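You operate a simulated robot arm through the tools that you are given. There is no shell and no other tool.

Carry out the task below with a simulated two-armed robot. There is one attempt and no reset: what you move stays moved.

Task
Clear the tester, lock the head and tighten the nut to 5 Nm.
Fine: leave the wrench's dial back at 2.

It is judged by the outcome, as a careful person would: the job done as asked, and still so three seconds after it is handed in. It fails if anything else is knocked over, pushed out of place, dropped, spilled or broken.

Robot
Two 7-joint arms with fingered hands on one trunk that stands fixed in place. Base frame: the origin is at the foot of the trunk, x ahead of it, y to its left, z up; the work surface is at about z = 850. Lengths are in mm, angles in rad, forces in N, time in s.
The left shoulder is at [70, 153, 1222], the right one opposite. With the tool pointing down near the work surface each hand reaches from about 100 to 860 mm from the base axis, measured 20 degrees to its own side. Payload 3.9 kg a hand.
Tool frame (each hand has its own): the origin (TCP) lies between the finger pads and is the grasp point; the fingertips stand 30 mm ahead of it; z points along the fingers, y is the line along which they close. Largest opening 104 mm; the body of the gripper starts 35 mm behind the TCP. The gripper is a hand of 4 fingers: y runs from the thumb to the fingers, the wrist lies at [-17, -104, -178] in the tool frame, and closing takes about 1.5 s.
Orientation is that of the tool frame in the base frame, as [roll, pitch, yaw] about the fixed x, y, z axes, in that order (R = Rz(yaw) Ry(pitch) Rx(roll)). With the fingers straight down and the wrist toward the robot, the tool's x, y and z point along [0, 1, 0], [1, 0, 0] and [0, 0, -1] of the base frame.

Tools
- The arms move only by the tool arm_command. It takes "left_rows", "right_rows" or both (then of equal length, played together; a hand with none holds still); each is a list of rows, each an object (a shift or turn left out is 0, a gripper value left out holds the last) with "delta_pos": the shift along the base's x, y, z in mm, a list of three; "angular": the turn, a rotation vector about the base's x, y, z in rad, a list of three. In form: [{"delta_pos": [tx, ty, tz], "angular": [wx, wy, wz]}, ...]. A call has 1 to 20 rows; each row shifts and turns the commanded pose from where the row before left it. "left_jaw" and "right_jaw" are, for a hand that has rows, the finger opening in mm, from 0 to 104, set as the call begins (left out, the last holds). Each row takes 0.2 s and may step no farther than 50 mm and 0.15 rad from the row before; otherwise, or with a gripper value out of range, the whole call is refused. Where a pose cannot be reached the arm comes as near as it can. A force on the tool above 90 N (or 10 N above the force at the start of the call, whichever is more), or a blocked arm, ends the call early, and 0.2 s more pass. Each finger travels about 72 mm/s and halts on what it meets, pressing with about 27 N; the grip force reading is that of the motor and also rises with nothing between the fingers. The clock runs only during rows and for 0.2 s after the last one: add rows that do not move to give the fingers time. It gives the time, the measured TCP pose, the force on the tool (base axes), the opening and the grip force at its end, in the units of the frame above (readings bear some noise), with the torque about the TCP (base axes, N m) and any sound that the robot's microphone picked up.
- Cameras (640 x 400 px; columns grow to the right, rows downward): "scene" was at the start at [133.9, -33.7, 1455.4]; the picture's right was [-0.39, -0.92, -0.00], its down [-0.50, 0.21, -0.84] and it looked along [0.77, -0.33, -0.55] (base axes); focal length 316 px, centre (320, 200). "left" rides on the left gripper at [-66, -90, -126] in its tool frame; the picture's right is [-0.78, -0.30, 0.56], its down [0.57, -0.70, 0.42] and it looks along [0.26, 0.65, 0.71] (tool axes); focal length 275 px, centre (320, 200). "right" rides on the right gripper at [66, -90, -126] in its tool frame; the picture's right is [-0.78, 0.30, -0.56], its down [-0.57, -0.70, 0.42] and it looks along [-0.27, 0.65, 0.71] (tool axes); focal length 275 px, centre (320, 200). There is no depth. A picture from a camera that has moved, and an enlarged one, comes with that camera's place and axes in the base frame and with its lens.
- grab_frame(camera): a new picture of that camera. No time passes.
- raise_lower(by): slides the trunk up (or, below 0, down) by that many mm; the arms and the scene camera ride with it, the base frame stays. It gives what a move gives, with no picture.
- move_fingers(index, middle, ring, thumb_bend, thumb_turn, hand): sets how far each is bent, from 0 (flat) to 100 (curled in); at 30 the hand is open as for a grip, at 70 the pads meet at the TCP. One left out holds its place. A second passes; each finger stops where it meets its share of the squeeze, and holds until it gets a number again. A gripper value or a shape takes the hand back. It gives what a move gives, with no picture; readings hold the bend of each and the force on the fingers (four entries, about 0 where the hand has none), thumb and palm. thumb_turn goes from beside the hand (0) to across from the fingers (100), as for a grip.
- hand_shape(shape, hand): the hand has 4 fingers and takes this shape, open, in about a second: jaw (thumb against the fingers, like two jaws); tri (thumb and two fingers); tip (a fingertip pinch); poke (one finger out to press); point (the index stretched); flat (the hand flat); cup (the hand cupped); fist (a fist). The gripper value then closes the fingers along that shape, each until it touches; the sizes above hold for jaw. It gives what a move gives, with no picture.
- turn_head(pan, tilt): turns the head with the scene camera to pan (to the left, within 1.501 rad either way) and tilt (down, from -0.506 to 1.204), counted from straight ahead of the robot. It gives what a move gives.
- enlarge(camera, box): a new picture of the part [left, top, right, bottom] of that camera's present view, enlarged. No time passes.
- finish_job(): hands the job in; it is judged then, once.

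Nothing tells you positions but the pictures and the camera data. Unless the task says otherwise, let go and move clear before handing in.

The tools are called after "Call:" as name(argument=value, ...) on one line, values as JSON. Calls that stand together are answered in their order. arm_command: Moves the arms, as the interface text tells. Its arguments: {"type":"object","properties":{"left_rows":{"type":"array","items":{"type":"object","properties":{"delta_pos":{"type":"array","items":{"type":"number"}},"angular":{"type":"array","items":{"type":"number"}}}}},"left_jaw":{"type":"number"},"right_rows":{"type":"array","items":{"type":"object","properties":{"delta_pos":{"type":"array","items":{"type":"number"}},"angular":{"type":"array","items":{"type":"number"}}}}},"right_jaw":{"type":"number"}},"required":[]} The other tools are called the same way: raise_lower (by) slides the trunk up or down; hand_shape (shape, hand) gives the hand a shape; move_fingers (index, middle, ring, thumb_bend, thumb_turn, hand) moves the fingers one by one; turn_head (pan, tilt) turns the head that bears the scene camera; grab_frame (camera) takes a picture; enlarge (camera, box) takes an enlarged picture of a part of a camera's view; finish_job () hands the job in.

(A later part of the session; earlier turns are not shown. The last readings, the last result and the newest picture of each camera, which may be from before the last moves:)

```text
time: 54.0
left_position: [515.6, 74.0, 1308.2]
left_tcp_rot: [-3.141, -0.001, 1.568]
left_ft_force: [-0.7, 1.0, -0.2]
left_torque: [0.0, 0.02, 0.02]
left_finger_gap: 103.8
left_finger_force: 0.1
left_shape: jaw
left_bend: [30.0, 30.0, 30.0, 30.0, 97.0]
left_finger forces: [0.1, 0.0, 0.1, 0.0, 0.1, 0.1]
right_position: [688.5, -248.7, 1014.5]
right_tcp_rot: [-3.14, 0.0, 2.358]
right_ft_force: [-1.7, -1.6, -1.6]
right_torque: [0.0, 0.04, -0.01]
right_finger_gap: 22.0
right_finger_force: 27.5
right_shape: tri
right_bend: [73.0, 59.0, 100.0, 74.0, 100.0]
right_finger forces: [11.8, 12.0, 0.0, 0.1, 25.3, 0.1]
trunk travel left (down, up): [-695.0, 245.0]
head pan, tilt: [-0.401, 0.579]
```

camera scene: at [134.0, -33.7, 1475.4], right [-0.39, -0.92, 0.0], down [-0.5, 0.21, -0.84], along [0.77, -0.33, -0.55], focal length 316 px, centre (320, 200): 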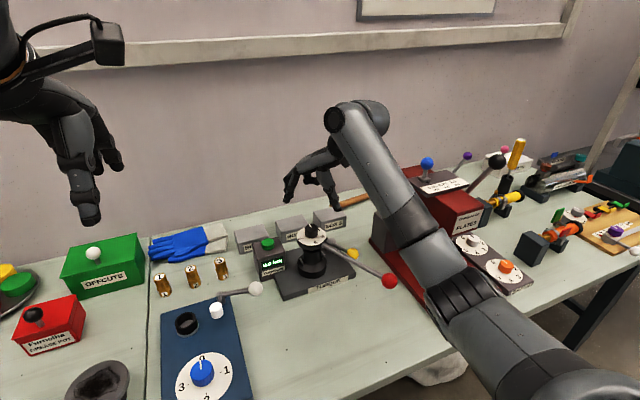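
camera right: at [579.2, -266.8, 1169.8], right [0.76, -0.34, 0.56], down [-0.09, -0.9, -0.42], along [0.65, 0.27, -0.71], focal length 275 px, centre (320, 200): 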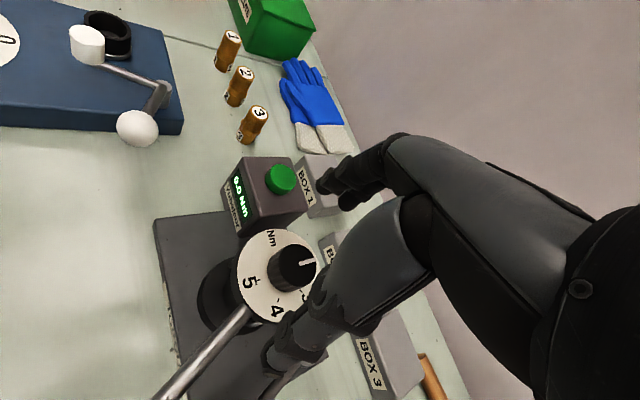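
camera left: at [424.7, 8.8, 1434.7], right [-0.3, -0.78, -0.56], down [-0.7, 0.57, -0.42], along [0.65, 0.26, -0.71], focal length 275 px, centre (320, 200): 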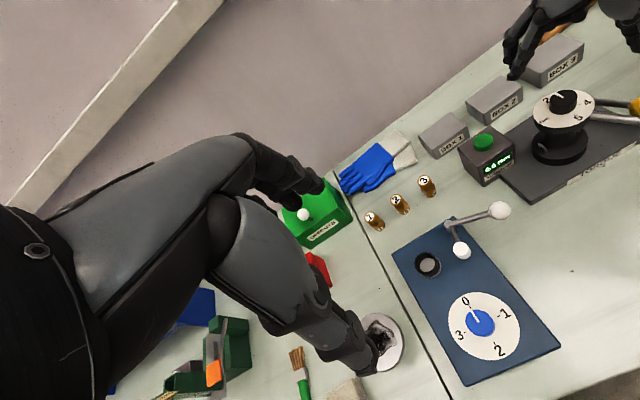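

Firm, balanced grip. I'll turn clockwise by a small amount and check that the knob follows.

Call:
arm_command(right_rows=[{"angular": [0, 0, -0.1]}, {"angular": [0, 0, -0.1]}, {"angular": [0, 0, -0.1]}, {}])

Call:
enlarge(camera="left", box=[520, 40, 640, 130])

Call:
enlarge(camera="scene", box=[270, 180, 400, 290])

```text
time: 55.0
left_position: [515.4, 74.8, 1307.6]
left_tcp_rot: [3.141, 0.0, 1.571]
left_ft_force: [0.5, -0.7, 0.1]
left_torque: [-0.03, 0.02, -0.01]
left_finger_gap: 103.7
left_finger_force: 0.1
left_shape: jaw
left_bend: [30.0, 30.0, 30.0, 30.0, 97.0]
left_finger forces: [0.1, 0.0, 0.1, 0.0, 0.0, 0.1]
right_position: [689.2, -248.6, 1014.1]
right_tcp_rot: [3.142, -0.001, 2.054]
right_ft_force: [0.9, -0.4, -0.5]
right_torque: [0.01, -0.02, 0.02]
right_finger_gap: 22.0
right_finger_force: 26.9
right_shape: tri
right_bend: [73.0, 58.0, 100.0, 74.0, 100.0]
right_finger forces: [12.2, 13.4, 0.1, 0.0, 24.8, 0.0]
trunk travel left (down, up): [-695.0, 245.0]
head pan, tilt: [-0.401, 0.579]
```

```text
4.44 times, centred on (580, 85) of left
camera zoom: at [424.9, 8.6, 1434.7], right [-0.3, -0.78, -0.56], down [-0.7, 0.57, -0.42], along [0.65, 0.26, -0.71], focal length 1224 px, centre (-836, 711)
```

zoom: 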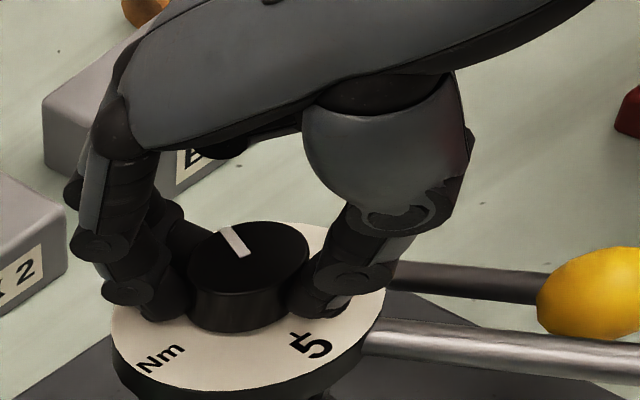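

```text
3.64 times, centred on (335, 235) of scene
camera zoom: at [134.1, -34.0, 1475.4], right [-0.39, -0.92, 0.0], down [-0.5, 0.21, -0.84], along [0.77, -0.33, -0.55], focal length 1149 px, centre (266, 73)
```

zoom: 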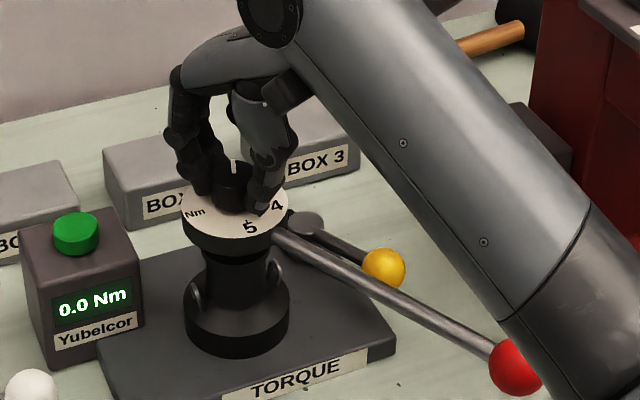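

The knob follows the grip and the dial plate stays still. I'll continue turning clockwise.

Call:
arm_command(right_rows=[{"angular": [0, 0, -0.127]}, {"angular": [0, 0, -0.127]}, {"angular": [0, 0, -0.127]}, {"angular": [0, 0, -0.127]}, {"angular": [0, 0, -0.127]}, {"angular": [0, 0, -0.127]}, {}, {}])

Call:
enlarge(camera="left", box=[520, 40, 640, 130])

Call:
enlarge(camera="scene", box=[230, 160, 400, 290])

```text
time: 56.8
left_position: [515.6, 75.8, 1308.2]
left_tcp_rot: [-3.142, 0.0, 1.57]
left_ft_force: [0.5, 0.1, 0.1]
left_torque: [0.02, -0.02, -0.04]
left_finger_gap: 103.7
left_finger_force: 0.2
left_shape: jaw
left_bend: [30.0, 30.0, 30.0, 30.0, 97.0]
left_finger forces: [0.0, 0.0, 0.0, 0.0, 0.1, 0.0]
right_position: [689.7, -248.2, 1014.0]
right_tcp_rot: [3.142, 0.001, 1.294]
right_ft_force: [5.8, -1.5, 1.8]
right_torque: [-0.03, -0.19, 0.02]
right_finger_gap: 22.0
right_finger_force: 27.9
right_shape: tri
right_bend: [73.0, 58.0, 100.0, 74.0, 100.0]
right_finger forces: [15.3, 15.8, 0.0, 0.1, 24.3, 0.0]
trunk travel left (down, up): [-695.0, 245.0]
head pan, tilt: [-0.401, 0.579]
```

```text
4.44 times, centred on (580, 85) of left
camera zoom: at [425.6, 8.9, 1434.5], right [-0.3, -0.78, -0.56], down [-0.7, 0.57, -0.42], along [0.65, 0.26, -0.71], focal length 1224 px, centre (-836, 711)
```

zoom: 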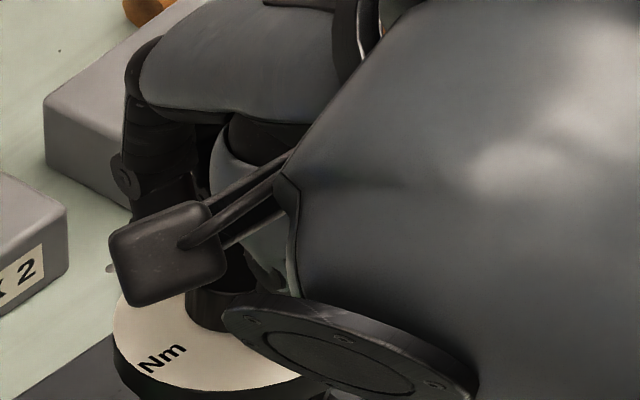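

```text
3.08 times, centred on (315, 225) of scene
camera zoom: at [134.8, -33.7, 1475.4], right [-0.39, -0.92, 0.0], down [-0.5, 0.21, -0.84], along [0.77, -0.33, -0.55], focal length 972 px, centre (335, 123)
```

zoom: 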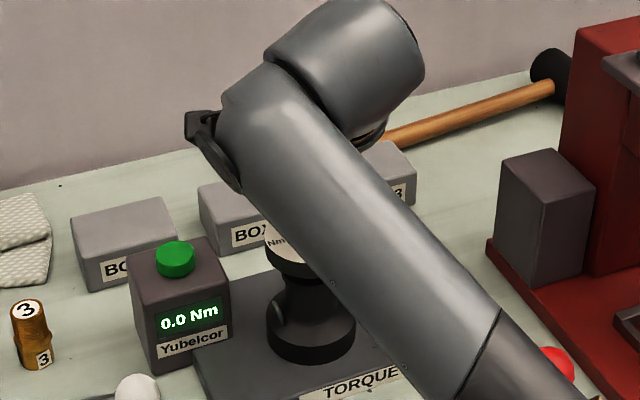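

Call:
arm_command(right_rows=[{"angular": [0, 0, -0.127]}, {"angular": [0, 0, -0.127]}, {"angular": [0, 0, -0.127]}, {"angular": [0, 0, -0.127]}, {}, {}])

Call:
grab_frame(camera="scene")

Call:
grab_frame(camera="right")

Call:
grab_frame(camera="left")

```text
time: 58.2
left_position: [516.3, 76.5, 1309.2]
left_tcp_rot: [-3.14, 0.0, 1.571]
left_ft_force: [-0.4, -0.2, -0.5]
left_torque: [-0.01, -0.01, -0.02]
left_finger_gap: 103.6
left_finger_force: 0.1
left_shape: jaw
left_bend: [30.0, 30.0, 30.0, 30.0, 97.0]
left_finger forces: [0.1, 0.1, 0.0, 0.0, 0.1, 0.0]
right_position: [689.7, -249.0, 1014.5]
right_tcp_rot: [3.141, 0.0, 0.786]
right_ft_force: [6.1, 0.2, 3.1]
right_torque: [-0.02, -0.17, 0.02]
right_finger_gap: 22.3
right_finger_force: 27.3
right_shape: tri
right_bend: [73.0, 58.0, 100.0, 74.0, 100.0]
right_finger forces: [16.4, 14.1, 0.0, 0.1, 24.6, 0.0]
trunk travel left (down, up): [-695.0, 245.0]
head pan, tilt: [-0.401, 0.579]
```

```text
taken
camera scene: at [134.9, -33.3, 1475.3], right [-0.39, -0.92, 0.0], down [-0.5, 0.21, -0.84], along [0.77, -0.33, -0.55], focal length 316 px, centre (320, 200)
```

scene: 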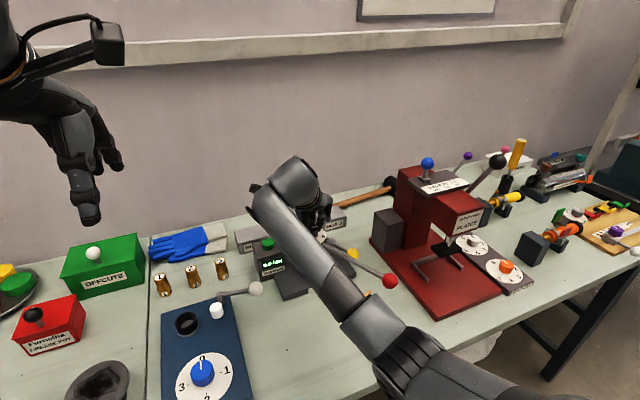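

```text
taken
camera right: at [673.2, -138.0, 1137.8], right [-0.34, -0.76, 0.56], down [-0.9, 0.09, -0.42], along [0.27, -0.65, -0.71], focal length 275 px, centre (320, 200)
```

right: 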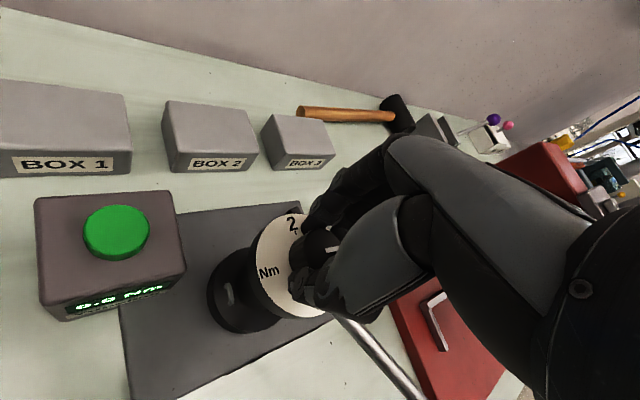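

```text
taken
camera left: at [425.7, 9.4, 1434.5], right [-0.3, -0.78, -0.56], down [-0.7, 0.57, -0.42], along [0.65, 0.26, -0.71], focal length 275 px, centre (320, 200)
```

left: 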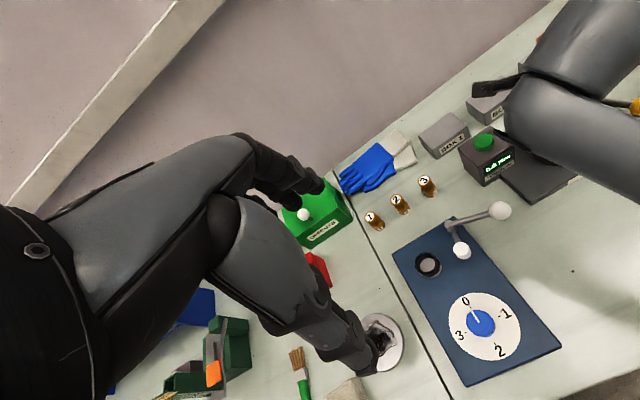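

Tracking well at 90° of turn. I'll keep turning in this same grasp as far as the wrist allows.

Call:
arm_command(right_rows=[{"angular": [0, 0, -0.13]}, {"angular": [0, 0, -0.13]}, {"angular": [0, 0, -0.13]}, {"angular": [0, 0, -0.13]}, {}, {}])

Call:
enlarge(camera="right", box=[200, 180, 380, 340])

Call:
grab_frame(camera="scene")

```text
time: 59.6
left_position: [516.1, 76.4, 1308.2]
left_tcp_rot: [-3.139, 0.001, 1.569]
left_ft_force: [0.7, -1.5, -0.2]
left_torque: [-0.04, 0.0, -0.01]
left_finger_gap: 103.8
left_finger_force: 0.1
left_shape: jaw
left_bend: [30.0, 30.0, 30.0, 30.0, 97.0]
left_finger forces: [0.0, 0.1, 0.1, 0.0, 0.0, 0.0]
right_position: [689.9, -249.0, 1014.2]
right_tcp_rot: [3.141, 0.002, 0.265]
right_ft_force: [5.1, 0.1, 0.9]
right_torque: [-0.09, -0.13, 0.01]
right_finger_gap: 22.2
right_finger_force: 26.9
right_shape: tri
right_bend: [73.0, 58.0, 100.0, 74.0, 100.0]
right_finger forces: [16.3, 13.3, 0.0, 0.0, 25.1, 0.0]
trunk travel left (down, up): [-695.0, 245.0]
head pan, tilt: [-0.401, 0.579]
```

```text
2.50 times, centred on (290, 260) of right
camera zoom: at [730.7, -144.5, 1137.9], right [-0.67, -0.49, 0.56], down [-0.74, 0.53, -0.42], along [-0.09, -0.7, -0.71], focal length 688 px, centre (395, 50)
```

zoom: 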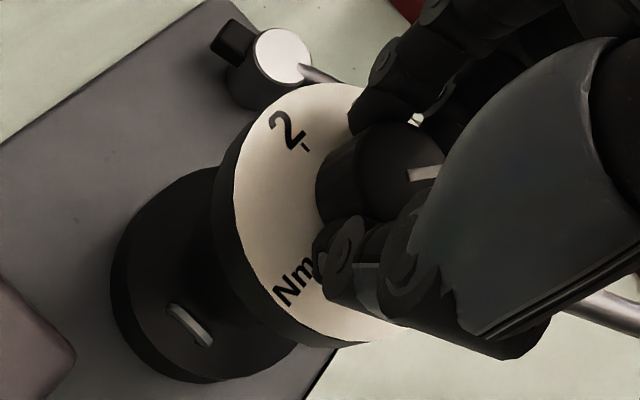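

```text
taken
camera scene: at [135.2, -33.7, 1475.3], right [-0.39, -0.92, 0.0], down [-0.5, 0.21, -0.84], along [0.77, -0.33, -0.55], focal length 316 px, centre (320, 200)
```

scene: 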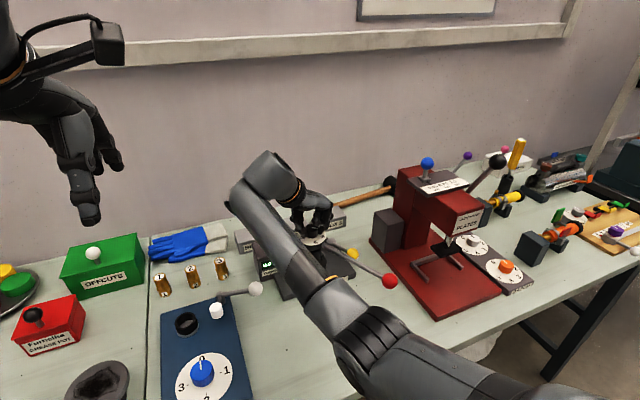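

120° turned (about 4 on the dial). I'll try continuing toward 5.

Call:
arm_command(right_rows=[{"angular": [0, 0, -0.12]}, {"angular": [0, 0, -0.12]}, {"angular": [0, 0, -0.12]}, {"angular": [0, 0, -0.12]}, {}, {}])

Call:
grab_frame(camera="scene")

Call:
grab_frame(camera="right")

```text
time: 61.0
left_position: [516.7, 75.1, 1307.9]
left_tcp_rot: [-3.14, -0.001, 1.571]
left_ft_force: [-0.4, 1.0, 0.1]
left_torque: [0.0, -0.02, 0.0]
left_finger_gap: 103.7
left_finger_force: 0.1
left_shape: jaw
left_bend: [30.0, 30.0, 30.0, 30.0, 97.0]
left_finger forces: [0.1, 0.0, 0.0, 0.0, 0.1, 0.1]
right_position: [689.8, -249.7, 1014.3]
right_tcp_rot: [3.141, -0.001, -0.217]
right_ft_force: [6.9, -2.5, 3.6]
right_torque: [-0.07, -0.2, 0.01]
right_finger_gap: 22.1
right_finger_force: 27.2
right_shape: tri
right_bend: [73.0, 59.0, 100.0, 74.0, 99.0]
right_finger forces: [16.8, 12.6, 0.1, 0.0, 26.0, 0.0]
trunk travel left (down, up): [-695.0, 245.0]
head pan, tilt: [-0.401, 0.579]
```

```text
taken
camera scene: at [135.3, -34.0, 1475.3], right [-0.39, -0.92, 0.0], down [-0.5, 0.21, -0.84], along [0.77, -0.33, -0.55], focal length 316 px, centre (320, 200)
```

scene: 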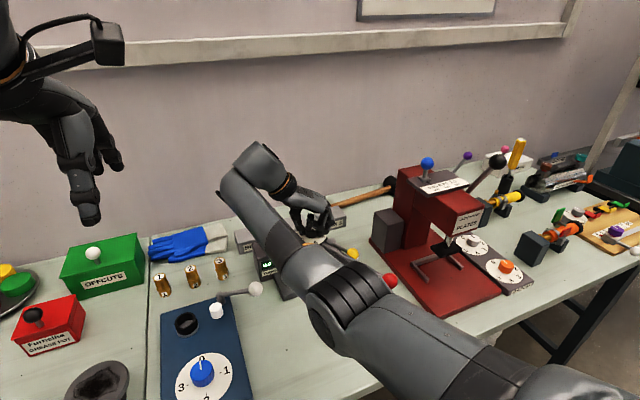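

```text
taken
camera right: at [774.1, -175.1, 1137.8], right [-0.82, -0.12, 0.56], down [-0.41, 0.81, -0.42], along [-0.4, -0.58, -0.71], focal length 275 px, centre (320, 200)
```

right: 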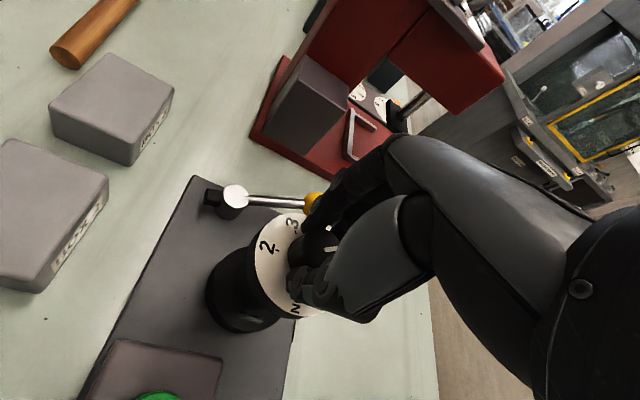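

Still tracking. Finishing the half turn toward 5.

Call:
arm_command(right_rows=[{"angular": [0, 0, -0.12]}, {"angular": [0, 0, -0.12]}, {"angular": [0, 0, -0.12]}, {"angular": [0, 0, -0.12]}, {}, {}])

Call:
grab_frame(camera="scene")

Call:
enlarge(camera="scene", box=[270, 190, 350, 270])

Call:
enlarge(camera="left", box=[480, 0, 640, 160])

```text
time: 62.4
left_position: [515.4, 72.6, 1308.0]
left_tcp_rot: [3.141, -0.004, 1.57]
left_ft_force: [-0.9, -0.8, -0.2]
left_torque: [-0.02, -0.01, 0.02]
left_finger_gap: 103.4
left_finger_force: 0.1
left_shape: jaw
left_bend: [30.0, 30.0, 30.0, 30.0, 97.0]
left_finger forces: [0.1, 0.0, 0.1, 0.0, 0.1, 0.0]
right_position: [691.4, -246.6, 1014.3]
right_tcp_rot: [-3.135, 0.0, -0.409]
right_ft_force: [1.2, -15.2, 1.8]
right_torque: [-0.56, 0.11, 0.02]
right_finger_gap: 22.5
right_finger_force: 26.5
right_shape: tri
right_bend: [73.0, 57.0, 100.0, 75.0, 99.0]
right_finger forces: [20.4, 17.5, 0.0, 0.0, 21.2, 0.0]
right hand out of reach, approached as far as the arm can: row 2, 3, 4
trunk travel left (down, up): [-695.0, 245.0]
head pan, tilt: [-0.401, 0.579]
```

```text
taken
camera scene: at [134.0, -37.8, 1475.3], right [-0.39, -0.92, 0.0], down [-0.5, 0.22, -0.84], along [0.77, -0.33, -0.55], focal length 316 px, centre (320, 200)
```

scene: 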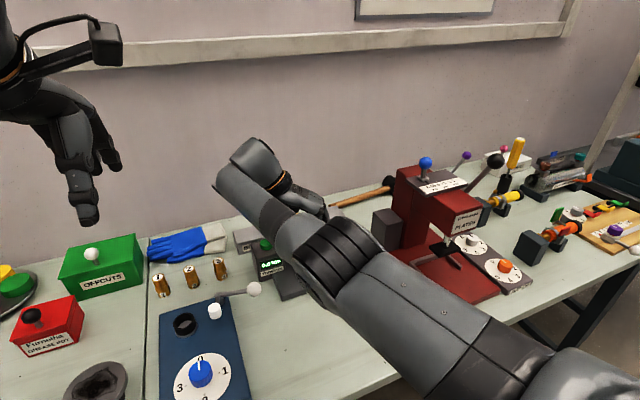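

```text
5.00 times, centred on (310, 230) of scene
camera zoom: at [134.0, -37.8, 1475.3], right [-0.39, -0.92, 0.0], down [-0.5, 0.22, -0.84], along [0.77, -0.33, -0.55], focal length 1580 px, centre (370, 50)
```

zoom: 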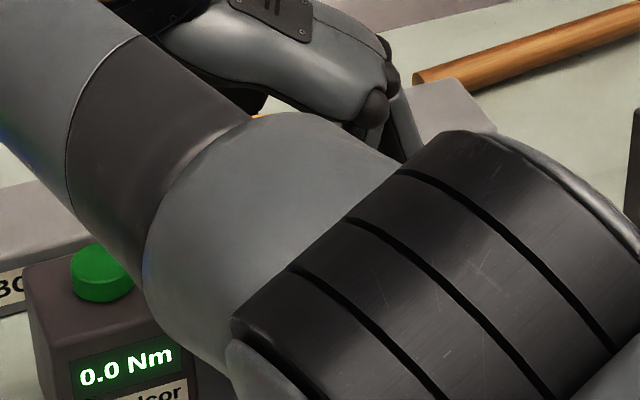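

```text
2.50 times, centred on (560, 80) of left
camera zoom: at [424.8, 5.8, 1434.7], right [-0.3, -0.77, -0.56], down [-0.7, 0.57, -0.42], along [0.65, 0.27, -0.71], focal length 688 px, centre (-280, 500)
```

zoom: 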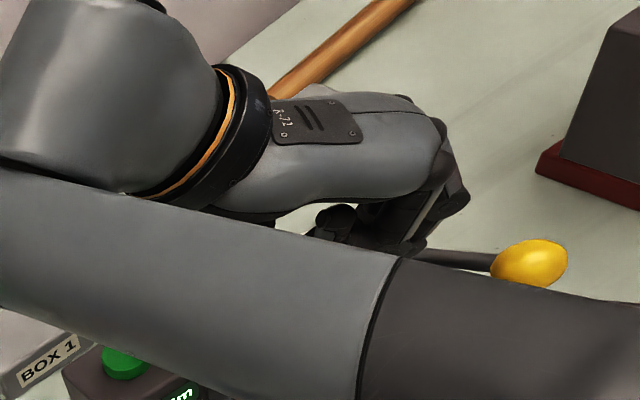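

The wrist reached its limit at about 158° of turn (around 4.6). I'll release here, lift, and regrasp for the last bit.

Call:
arm_command(right_rows=[{}, {}, {}, {"angular": [0, 0, 0.1]}, {"angular": [0, 0, 0.1]}, {"angular": [0, 0, 0.1]}, {}], right_jaw=80)

Call:
arm_command(right_rows=[{"delta_pos": [0, 0, 20]}, {"delta_pos": [0, 0, 30]}, {"delta_pos": [0, 0, 30]}, {}])

Call:
grab_frame(camera="right")

Call:
grab_frame(camera="scene")

```text
time: 64.0
left_position: [514.8, 75.6, 1307.5]
left_tcp_rot: [3.141, 0.0, 1.571]
left_ft_force: [-0.4, 0.6, -0.4]
left_torque: [-0.03, -0.01, -0.04]
left_finger_gap: 103.9
left_finger_force: 0.1
left_shape: jaw
left_bend: [30.0, 30.0, 30.0, 30.0, 97.0]
left_finger forces: [0.1, 0.0, 0.0, 0.0, 0.1, 0.0]
right_position: [692.0, -244.7, 1014.4]
right_tcp_rot: [-3.138, -0.003, -0.107]
right_ft_force: [-0.4, 0.1, -0.2]
right_torque: [0.02, 0.01, 0.01]
right_finger_gap: 79.4
right_finger_force: 0.2
right_shape: tri
right_bend: [27.0, 35.0, 99.0, 51.0, 98.0]
right_finger forces: [0.0, 0.0, 0.1, 0.0, 0.0, 0.0]
trunk travel left (down, up): [-695.0, 245.0]
head pan, tilt: [-0.401, 0.579]
```

```text
time: 65.0
left_position: [515.0, 74.7, 1308.6]
left_tcp_rot: [-3.141, 0.001, 1.571]
left_ft_force: [0.4, -0.1, -0.4]
left_torque: [0.0, 0.0, 0.0]
left_finger_gap: 103.7
left_finger_force: 0.0
left_shape: jaw
left_bend: [30.0, 30.0, 30.0, 30.0, 97.0]
left_finger forces: [0.0, 0.0, 0.0, 0.0, 0.1, 0.0]
right_position: [688.6, -243.4, 1095.9]
right_tcp_rot: [-3.139, 0.001, -0.108]
right_ft_force: [0.8, 0.2, -0.7]
right_torque: [0.02, -0.02, 0.0]
right_finger_gap: 80.0
right_finger_force: 0.0
right_shape: tri
right_bend: [27.0, 35.0, 99.0, 50.0, 98.0]
right_finger forces: [0.0, 0.0, 0.1, 0.0, 0.1, 0.1]
trunk travel left (down, up): [-695.0, 245.0]
head pan, tilt: [-0.401, 0.579]
```

```text
taken
camera right: at [765.8, -161.5, 1219.5], right [-0.8, -0.21, 0.56], down [-0.49, 0.76, -0.42], along [-0.33, -0.61, -0.72], focal length 275 px, centre (320, 200)
```

right: 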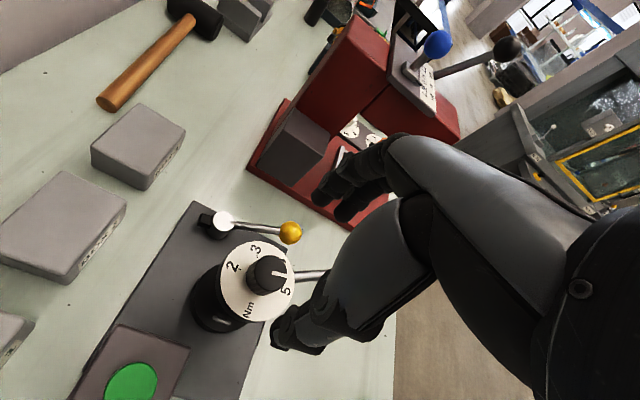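

```text
taken
camera scene: at [134.2, -34.4, 1475.4], right [-0.39, -0.92, 0.0], down [-0.5, 0.21, -0.84], along [0.77, -0.33, -0.55], focal length 316 px, centre (320, 200)
```

scene: 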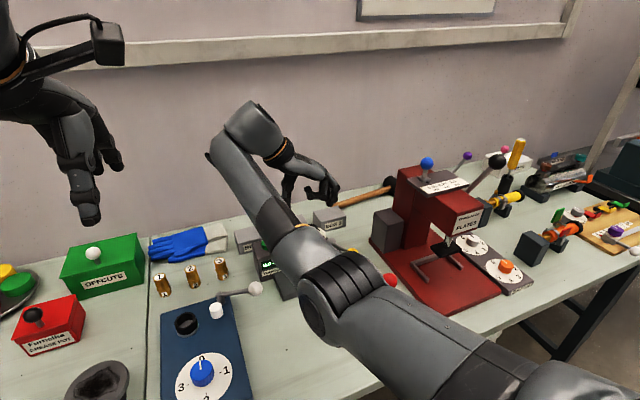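

Call:
enlarge(camera="right", box=[190, 220, 330, 340])

```text
3.33 times, centred on (260, 280) of right
camera zoom: at [765.8, -161.5, 1219.5], right [-0.8, -0.21, 0.56], down [-0.49, 0.76, -0.42], along [-0.33, -0.61, -0.72], focal length 918 px, centre (520, -67)
```

zoom: 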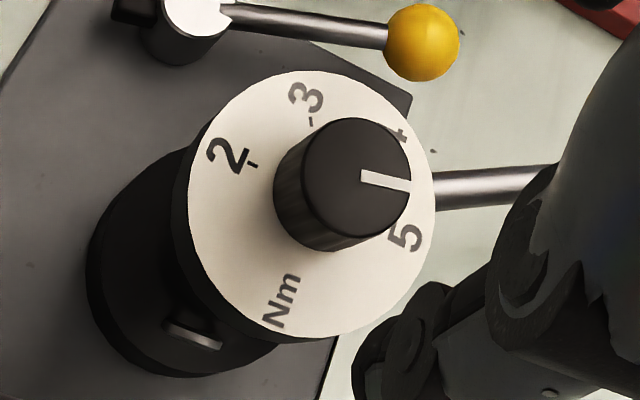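

The pointer is between 4 and 5, near 4.6. I'll rotate the hand back at height for a second grasp.

Call:
arm_command(right_rows=[{"angular": [0, 0, 0.1375]}, {"angular": [0, 0, 0.1375]}, {"angular": [0, 0, 0.1375]}, {"angular": [0, 0, 0.1375]}, {"angular": [0, 0, 0.1375]}, {"angular": [0, 0, 0.1375]}, {"angular": [0, 0, 0.1375]}, {"angular": [0, 0, 0.1375]}, {"angular": [0, 0, 0.1375]}, {"angular": [0, 0, 0.1375]}, {"angular": [0, 0, 0.1375]}, {"angular": [0, 0, 0.1375]}, {"angular": [0, 0, 0.1375]}, {"angular": [0, 0, 0.1375]}, {"angular": [0, 0, 0.1375]}, {"angular": [0, 0, 0.1375]}, {}, {}])

Call:
enlarge(camera="left", box=[480, 0, 640, 160])

Call:
grab_frame(camera="right")

Call:
enlarge(camera="scene", box=[270, 160, 410, 290])

```text
time: 68.8
left_position: [514.4, 75.3, 1308.6]
left_tcp_rot: [3.141, -0.001, 1.571]
left_ft_force: [0.4, -0.3, 0.2]
left_torque: [-0.01, -0.02, -0.02]
left_finger_gap: 103.5
left_finger_force: 0.0
left_shape: jaw
left_bend: [30.0, 30.0, 30.0, 30.0, 97.0]
left_finger forces: [0.0, 0.0, 0.0, 0.1, 0.0, 0.1]
right_position: [691.3, -244.2, 1095.1]
right_tcp_rot: [-3.137, -0.002, 2.094]
right_ft_force: [-0.3, 0.4, -0.4]
right_torque: [0.0, -0.01, -0.02]
right_finger_gap: 79.7
right_finger_force: 0.1
right_shape: tri
right_bend: [27.0, 35.0, 99.0, 50.0, 98.0]
right_finger forces: [0.1, 0.0, 0.1, 0.0, 0.0, 0.1]
trunk travel left (down, up): [-695.0, 245.0]
head pan, tilt: [-0.401, 0.579]
```

```text
2.50 times, centred on (560, 80) of left
camera zoom: at [424.7, 8.8, 1434.7], right [-0.3, -0.78, -0.56], down [-0.7, 0.57, -0.42], along [0.65, 0.26, -0.71], focal length 688 px, centre (-280, 500)
```

zoom: 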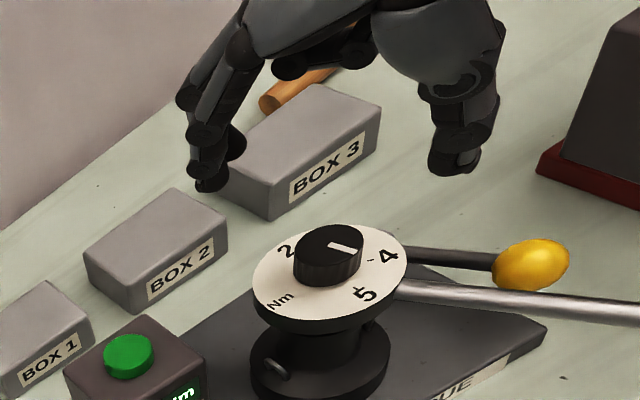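

```text
taken
camera right: at [580.9, -231.5, 1219.2], right [0.65, -0.52, 0.56], down [-0.32, -0.85, -0.42], along [0.69, 0.09, -0.72], focal length 275 px, centre (320, 200)
```

right: 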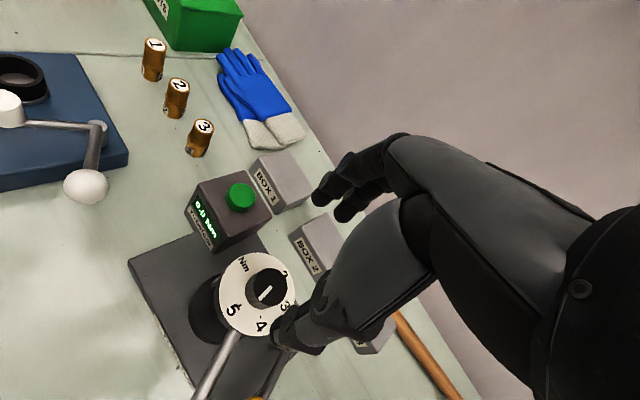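

```text
3.08 times, centred on (340, 225) of scene
camera zoom: at [133.9, -33.8, 1475.4], right [-0.39, -0.92, 0.0], down [-0.5, 0.21, -0.84], along [0.77, -0.33, -0.55], focal length 972 px, centre (258, 123)
```

zoom: 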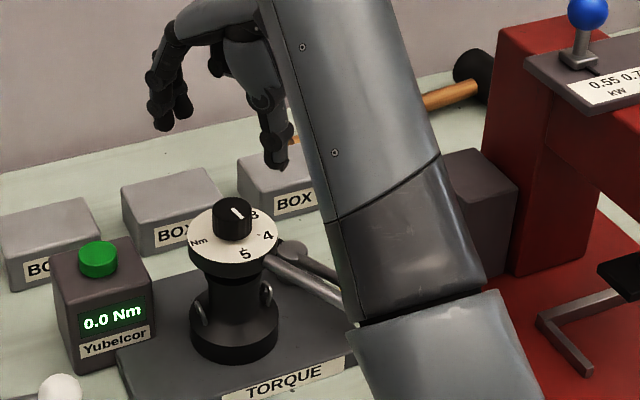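

Call:
enlarge(camera="scene", box=[310, 215, 350, 245])

Call:
enlarge(camera="right", box=[210, 240, 310, 340])

Call:
enlarge(camera="left", box=[530, 80, 610, 135])

```text
13.33 times, centred on (330, 230) of scene
camera zoom: at [133.9, -33.8, 1475.4], right [-0.39, -0.92, 0.0], down [-0.5, 0.21, -0.84], along [0.77, -0.33, -0.55], focal length 4213 px, centre (187, -200)
```

zoom: 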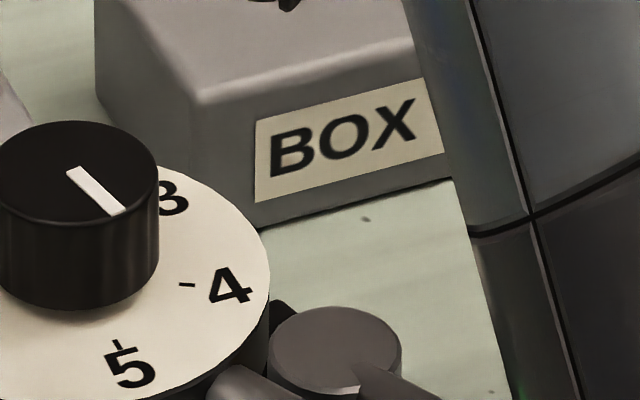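

```text
4.00 times, centred on (260, 290) of right
camera zoom: at [580.9, -231.5, 1219.2], right [0.65, -0.52, 0.56], down [-0.32, -0.85, -0.42], along [0.69, 0.09, -0.72], focal length 1101 px, centre (560, -160)
```

zoom: 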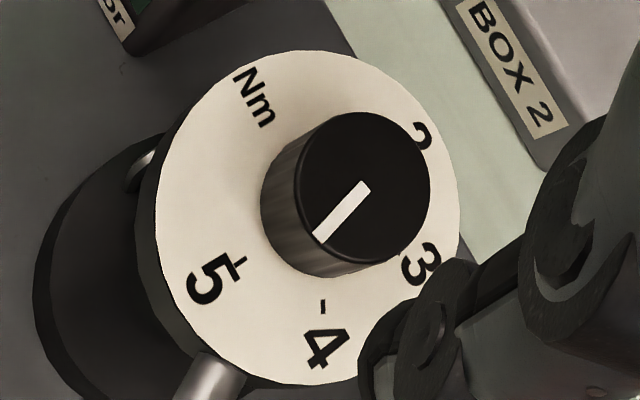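

```text
7.27 times, centred on (570, 108) of left
camera zoom: at [424.7, 8.8, 1434.7], right [-0.3, -0.78, -0.56], down [-0.7, 0.57, -0.42], along [0.65, 0.26, -0.71], focal length 2002 px, centre (-1498, 873)
```

zoom: 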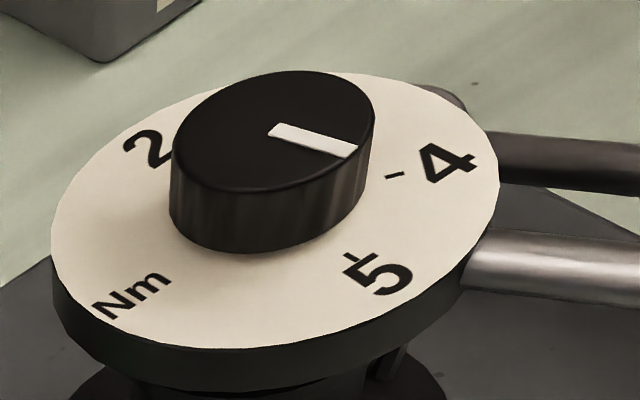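

Measured on the images, the pointer is at about 4.7, so roughly 15–20° remain. I'll centre, lower and regrasp.

Call:
arm_command(right_rows=[{"delta_pos": [-2, -5, -20]}, {"delta_pos": [0, 0, -25]}, {"delta_pos": [0, 0, -20]}, {}, {}])

Call:
enlarge(camera="scene", box=[280, 180, 360, 250])

Call:
enlarge(camera="left", box=[520, 40, 640, 130])

```text
time: 70.0
left_position: [514.6, 75.9, 1307.1]
left_tcp_rot: [3.141, 0.001, 1.572]
left_ft_force: [0.2, -0.8, -0.2]
left_torque: [0.01, -0.01, -0.03]
left_finger_gap: 103.6
left_finger_force: 0.2
left_shape: jaw
left_bend: [30.0, 30.0, 30.0, 30.0, 97.0]
left_finger forces: [0.0, 0.1, 0.0, 0.0, 0.0, 0.0]
right_position: [689.8, -249.0, 1029.4]
right_tcp_rot: [-3.139, -0.003, 2.092]
right_ft_force: [0.1, 0.2, 0.2]
right_torque: [0.0, 0.01, -0.01]
right_finger_gap: 79.5
right_finger_force: 0.0
right_shape: tri
right_bend: [27.0, 35.0, 99.0, 50.0, 98.0]
right_finger forces: [0.1, 0.0, 0.1, 0.0, 0.0, 0.0]
trunk travel left (down, up): [-695.0, 245.0]
head pan, tilt: [-0.401, 0.579]
```

```text
5.71 times, centred on (320, 215) of scene
camera zoom: at [134.0, -33.8, 1475.4], right [-0.39, -0.92, 0.0], down [-0.5, 0.21, -0.84], along [0.77, -0.33, -0.55], focal length 1806 px, centre (320, 114)
```

zoom: 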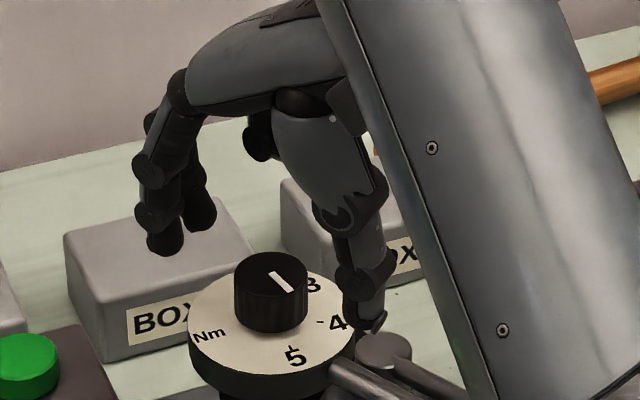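

```text
4.44 times, centred on (580, 85) of left
camera zoom: at [424.8, 8.8, 1434.7], right [-0.3, -0.78, -0.56], down [-0.7, 0.57, -0.42], along [0.65, 0.26, -0.71], focal length 1224 px, centre (-836, 711)
```

zoom: 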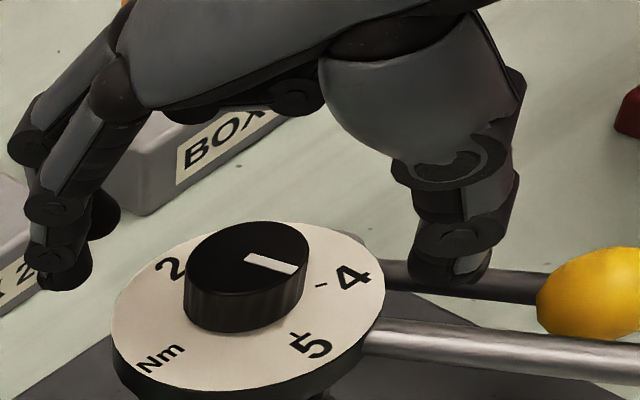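

Call:
arm_command(right_rows=[{"delta_pos": [0, 0, -8]}, {"delta_pos": [0, 0, -7]}, {}])

Call:
arm_command(right_rows=[{}, {}, {}, {}, {}], right_jaw=30)

Call:
enlarge(camera="scene", box=[295, 205, 343, 245])

Call:
enlarge(camera="left", box=[520, 40, 640, 130])

```text
time: 70.8
left_position: [514.4, 74.7, 1307.7]
left_tcp_rot: [-3.141, 0.0, 1.571]
left_ft_force: [-0.2, 0.8, 0.5]
left_torque: [-0.02, -0.01, 0.01]
left_finger_gap: 103.6
left_finger_force: 0.0
left_shape: jaw
left_bend: [30.0, 30.0, 30.0, 30.0, 97.0]
left_finger forces: [0.0, 0.0, 0.0, 0.1, 0.0, 0.0]
right_position: [688.6, -248.5, 1015.8]
right_tcp_rot: [-3.137, -0.003, 2.093]
right_ft_force: [0.3, -0.6, 0.7]
right_torque: [0.02, 0.0, -0.02]
right_finger_gap: 79.5
right_finger_force: 0.1
right_shape: tri
right_bend: [27.0, 35.0, 99.0, 50.0, 98.0]
right_finger forces: [0.0, 0.0, 0.0, 0.1, 0.0, 0.1]
trunk travel left (down, up): [-695.0, 245.0]
head pan, tilt: [-0.401, 0.579]
```

```text
time: 72.0
left_position: [514.8, 75.0, 1308.4]
left_tcp_rot: [-3.14, 0.0, 1.569]
left_ft_force: [0.4, 0.2, 0.2]
left_torque: [-0.05, -0.03, 0.0]
left_finger_gap: 103.7
left_finger_force: 0.0
left_shape: jaw
left_bend: [30.0, 30.0, 30.0, 30.0, 97.0]
left_finger forces: [0.1, 0.0, 0.1, 0.1, 0.0, 0.0]
right_position: [688.9, -249.3, 1016.5]
right_tcp_rot: [-3.139, -0.002, 2.091]
right_ft_force: [-0.2, 0.7, 0.3]
right_torque: [0.0, 0.0, 0.01]
right_finger_gap: 30.2
right_finger_force: 0.1
right_shape: tri
right_bend: [74.0, 54.0, 99.0, 73.0, 100.0]
right_finger forces: [0.0, 0.0, 0.0, 0.0, 0.0, 0.0]
trunk travel left (down, up): [-695.0, 245.0]
head pan, tilt: [-0.401, 0.579]
```

```text
10.00 times, centred on (319, 225) of scene
camera zoom: at [134.0, -33.9, 1475.4], right [-0.39, -0.92, 0.0], down [-0.5, 0.21, -0.84], along [0.77, -0.33, -0.55], focal length 3160 px, centre (330, -50)
```

zoom: 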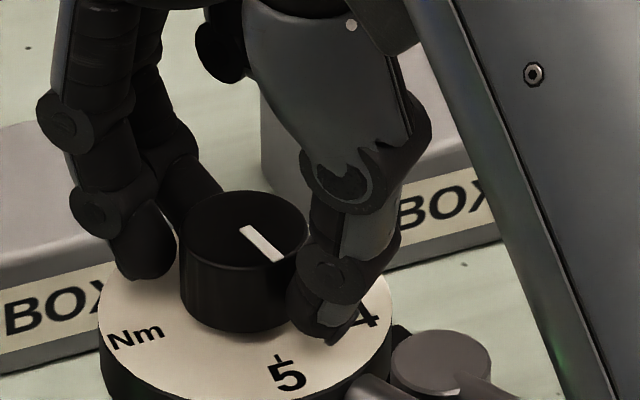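

```text
4.44 times, centred on (580, 85) of left
camera zoom: at [424.8, 8.7, 1434.7], right [-0.3, -0.78, -0.56], down [-0.7, 0.57, -0.42], along [0.65, 0.26, -0.71], focal length 1224 px, centre (-836, 711)
```

zoom: 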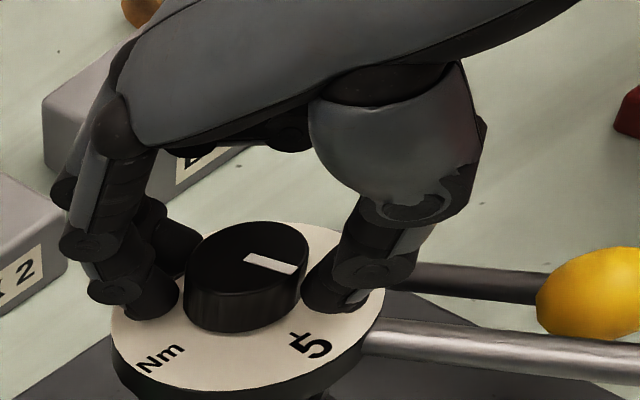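

The pointer is roughly 10–14° short of 5. I'll close and turn a further 0.2 rad clockwise.

Call:
arm_command(right_rows=[{}, {}, {}, {}, {"angular": [0, 0, -0.1]}, {"angular": [0, 0, -0.1]}, {}, {}], right_jaw=10)

Call:
enlarge(camera="scene", box=[295, 205, 343, 245])

Call:
enlarge(camera="left", box=[520, 40, 640, 130])

Call:
enlarge(camera="right", box=[240, 200, 360, 340])

```text
time: 73.8
left_position: [514.5, 76.2, 1307.8]
left_tcp_rot: [3.141, 0.0, 1.572]
left_ft_force: [0.9, -1.3, 0.8]
left_torque: [0.0, 0.01, -0.02]
left_finger_gap: 103.7
left_finger_force: 0.1
left_shape: jaw
left_bend: [30.0, 30.0, 30.0, 30.0, 97.0]
left_finger forces: [0.0, 0.0, 0.0, 0.0, 0.0, 0.0]
right_position: [688.0, -250.1, 1014.9]
right_tcp_rot: [-3.137, -0.001, 1.892]
right_ft_force: [0.6, 0.6, -0.8]
right_torque: [0.03, -0.02, 0.01]
right_finger_gap: 22.7
right_finger_force: 26.8
right_shape: tri
right_bend: [73.0, 58.0, 100.0, 74.0, 100.0]
right_finger forces: [12.8, 12.8, 0.1, 0.1, 24.2, 0.0]
trunk travel left (down, up): [-695.0, 245.0]
head pan, tilt: [-0.401, 0.579]
```

```text
10.00 times, centred on (319, 225) of scene
camera zoom: at [134.1, -33.7, 1475.4], right [-0.39, -0.92, 0.0], down [-0.5, 0.21, -0.84], along [0.77, -0.33, -0.55], focal length 3160 px, centre (330, -50)
```

zoom: 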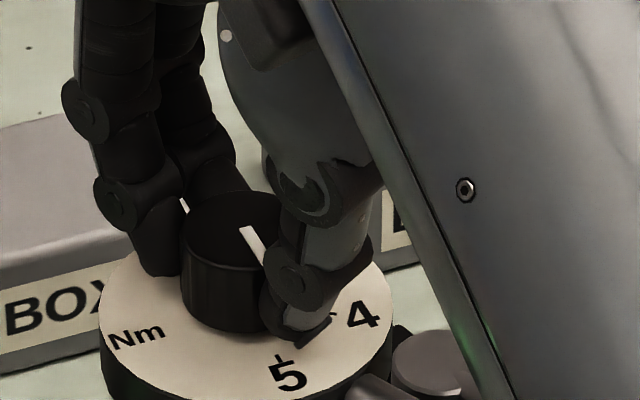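

```text
4.44 times, centred on (580, 85) of left
camera zoom: at [424.9, 8.9, 1434.7], right [-0.3, -0.78, -0.56], down [-0.7, 0.57, -0.42], along [0.65, 0.26, -0.71], focal length 1224 px, centre (-836, 711)
```

zoom: 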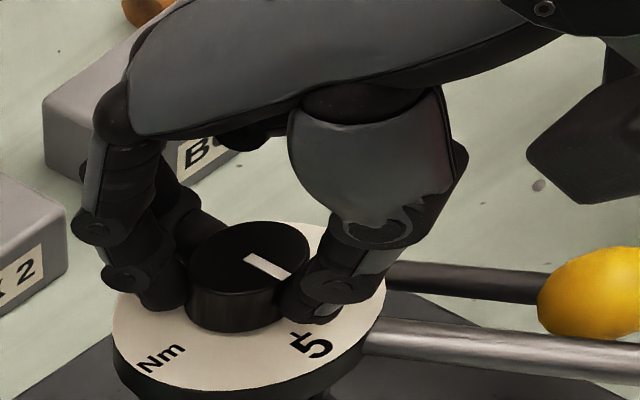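

```text
2.86 times, centred on (300, 270) of right
camera zoom: at [583.1, -214.4, 1139.6], right [0.53, -0.64, 0.56], down [-0.49, -0.77, -0.42], along [0.7, -0.05, -0.72], focal length 786 px, centre (377, 0)
```

zoom: 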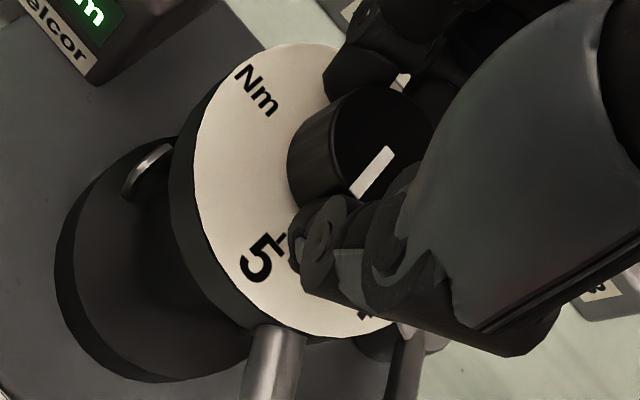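

By three views the pointer is now within a few degrees of 5. I'll release and lift to verify it from above.

Call:
arm_command(right_rows=[{}, {}, {}, {}], right_jaw=80)

Call:
arm_command(right_rows=[{"delta_pos": [0, 0, 15]}, {"delta_pos": [0, 0, 30]}, {"delta_pos": [0, -20, 40]}, {"delta_pos": [10, -40, 10]}, {"delta_pos": [20, -40, 0]}, {}])

Call:
grab_frame(camera="right")

Call:
enlarge(camera="scene", box=[295, 205, 343, 245])

```text
time: 74.8
left_position: [515.6, 75.5, 1307.8]
left_tcp_rot: [-3.142, 0.001, 1.572]
left_ft_force: [0.6, 0.3, -0.2]
left_torque: [-0.03, 0.01, 0.06]
left_finger_gap: 103.9
left_finger_force: 0.1
left_shape: jaw
left_bend: [30.0, 30.0, 30.0, 30.0, 97.0]
left_finger forces: [0.1, 0.0, 0.0, 0.0, 0.0, 0.1]
right_position: [689.3, -249.1, 1015.7]
right_tcp_rot: [-3.138, -0.003, 1.892]
right_ft_force: [0.7, 0.7, 0.1]
right_torque: [0.0, -0.04, 0.02]
right_finger_gap: 80.0
right_finger_force: 0.0
right_shape: tri
right_bend: [27.0, 35.0, 99.0, 51.0, 98.0]
right_finger forces: [0.1, 0.0, 0.0, 0.0, 0.0, 0.0]
trunk travel left (down, up): [-695.0, 245.0]
head pan, tilt: [-0.401, 0.579]
```

```text
time: 76.2
left_position: [515.9, 76.6, 1308.3]
left_tcp_rot: [-3.14, 0.0, 1.571]
left_ft_force: [-0.7, 1.0, -0.9]
left_torque: [-0.03, 0.03, -0.01]
left_finger_gap: 103.6
left_finger_force: 0.0
left_shape: jaw
left_bend: [30.0, 30.0, 30.0, 30.0, 97.0]
left_finger forces: [0.1, 0.0, 0.0, 0.0, 0.0, 0.0]
right_position: [717.2, -348.6, 1111.7]
right_tcp_rot: [-3.137, -0.001, 1.894]
right_ft_force: [-1.0, 0.4, -0.4]
right_torque: [-0.02, 0.01, 0.0]
right_finger_gap: 79.7
right_finger_force: 0.0
right_shape: tri
right_bend: [27.0, 35.0, 99.0, 50.0, 98.0]
right_finger forces: [0.0, 0.1, 0.0, 0.0, 0.0, 0.0]
trunk travel left (down, up): [-695.0, 245.0]
head pan, tilt: [-0.401, 0.579]
```

```text
taken
camera right: at [612.6, -314.1, 1235.7], right [0.53, -0.64, 0.56], down [-0.49, -0.77, -0.42], along [0.7, -0.05, -0.72], focal length 275 px, centre (320, 200)
```

right: 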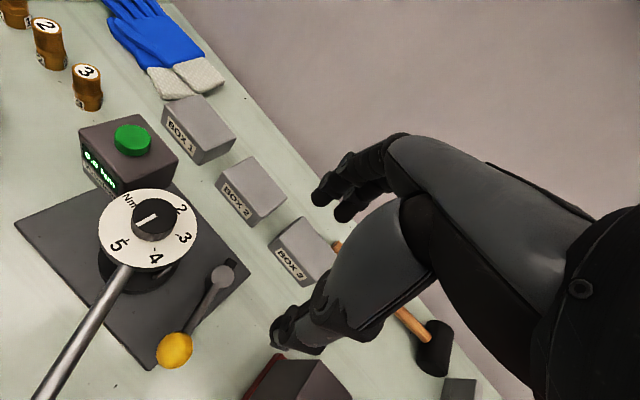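

```text
10.00 times, centred on (319, 225) of scene
camera zoom: at [133.6, -33.0, 1475.5], right [-0.39, -0.92, 0.0], down [-0.5, 0.21, -0.84], along [0.77, -0.33, -0.55], focal length 3160 px, centre (330, -50)
```

zoom: 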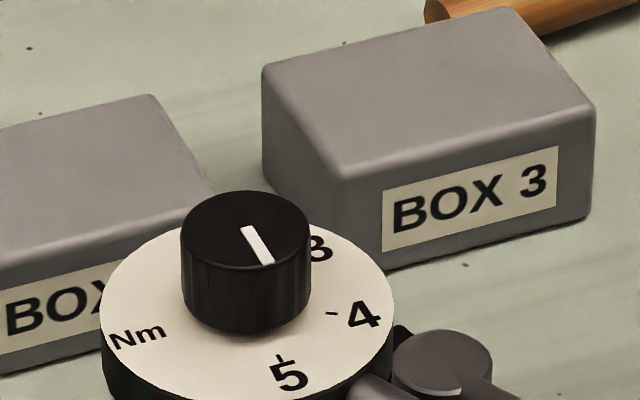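

Call:
enlarge(camera="right", box=[90, 180, 210, 280])

Call:
enlarge(camera="right", box=[122, 192, 186, 252])

Call:
enlarge(camera="scene", box=[300, 210, 340, 250])

```text
4.00 times, centred on (150, 230) of right
camera zoom: at [612.6, -314.1, 1235.7], right [0.53, -0.64, 0.56], down [-0.49, -0.77, -0.42], along [0.7, -0.05, -0.72], focal length 1101 px, centre (1000, 80)
```

zoom: 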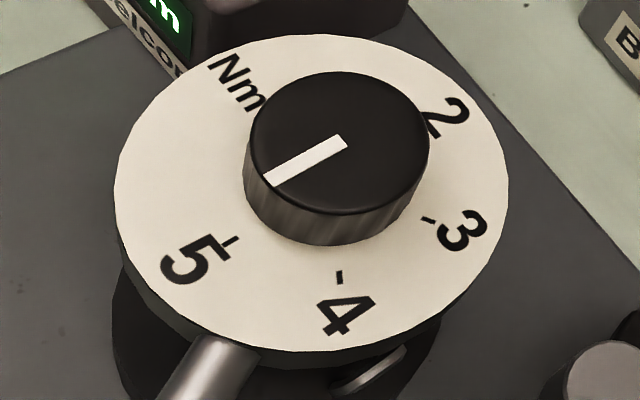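

```text
6.67 times, centred on (154, 222) of right
camera zoom: at [612.6, -314.1, 1235.7], right [0.53, -0.64, 0.56], down [-0.49, -0.77, -0.42], along [0.7, -0.05, -0.72], focal length 1835 px, centre (1427, 53)
```

zoom: 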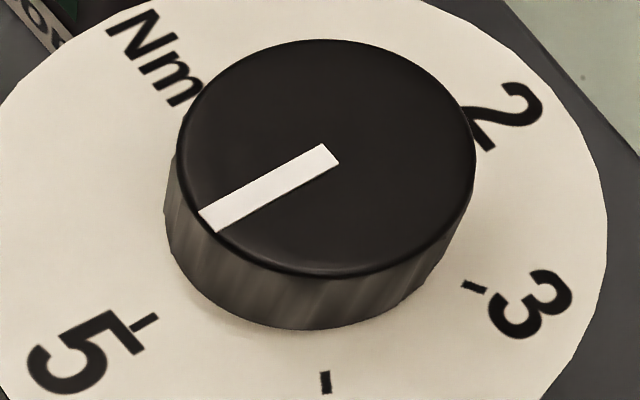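

```text
10.00 times, centred on (320, 230) of scene
camera zoom: at [133.6, -33.0, 1475.5], right [-0.39, -0.92, 0.0], down [-0.5, 0.21, -0.84], along [0.77, -0.33, -0.55], focal length 3160 px, centre (320, -100)
```

zoom: 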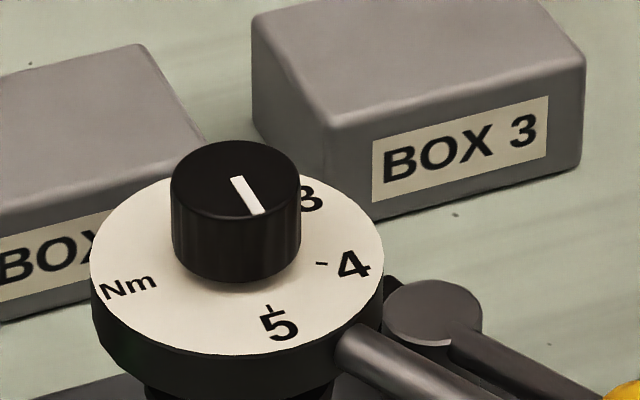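

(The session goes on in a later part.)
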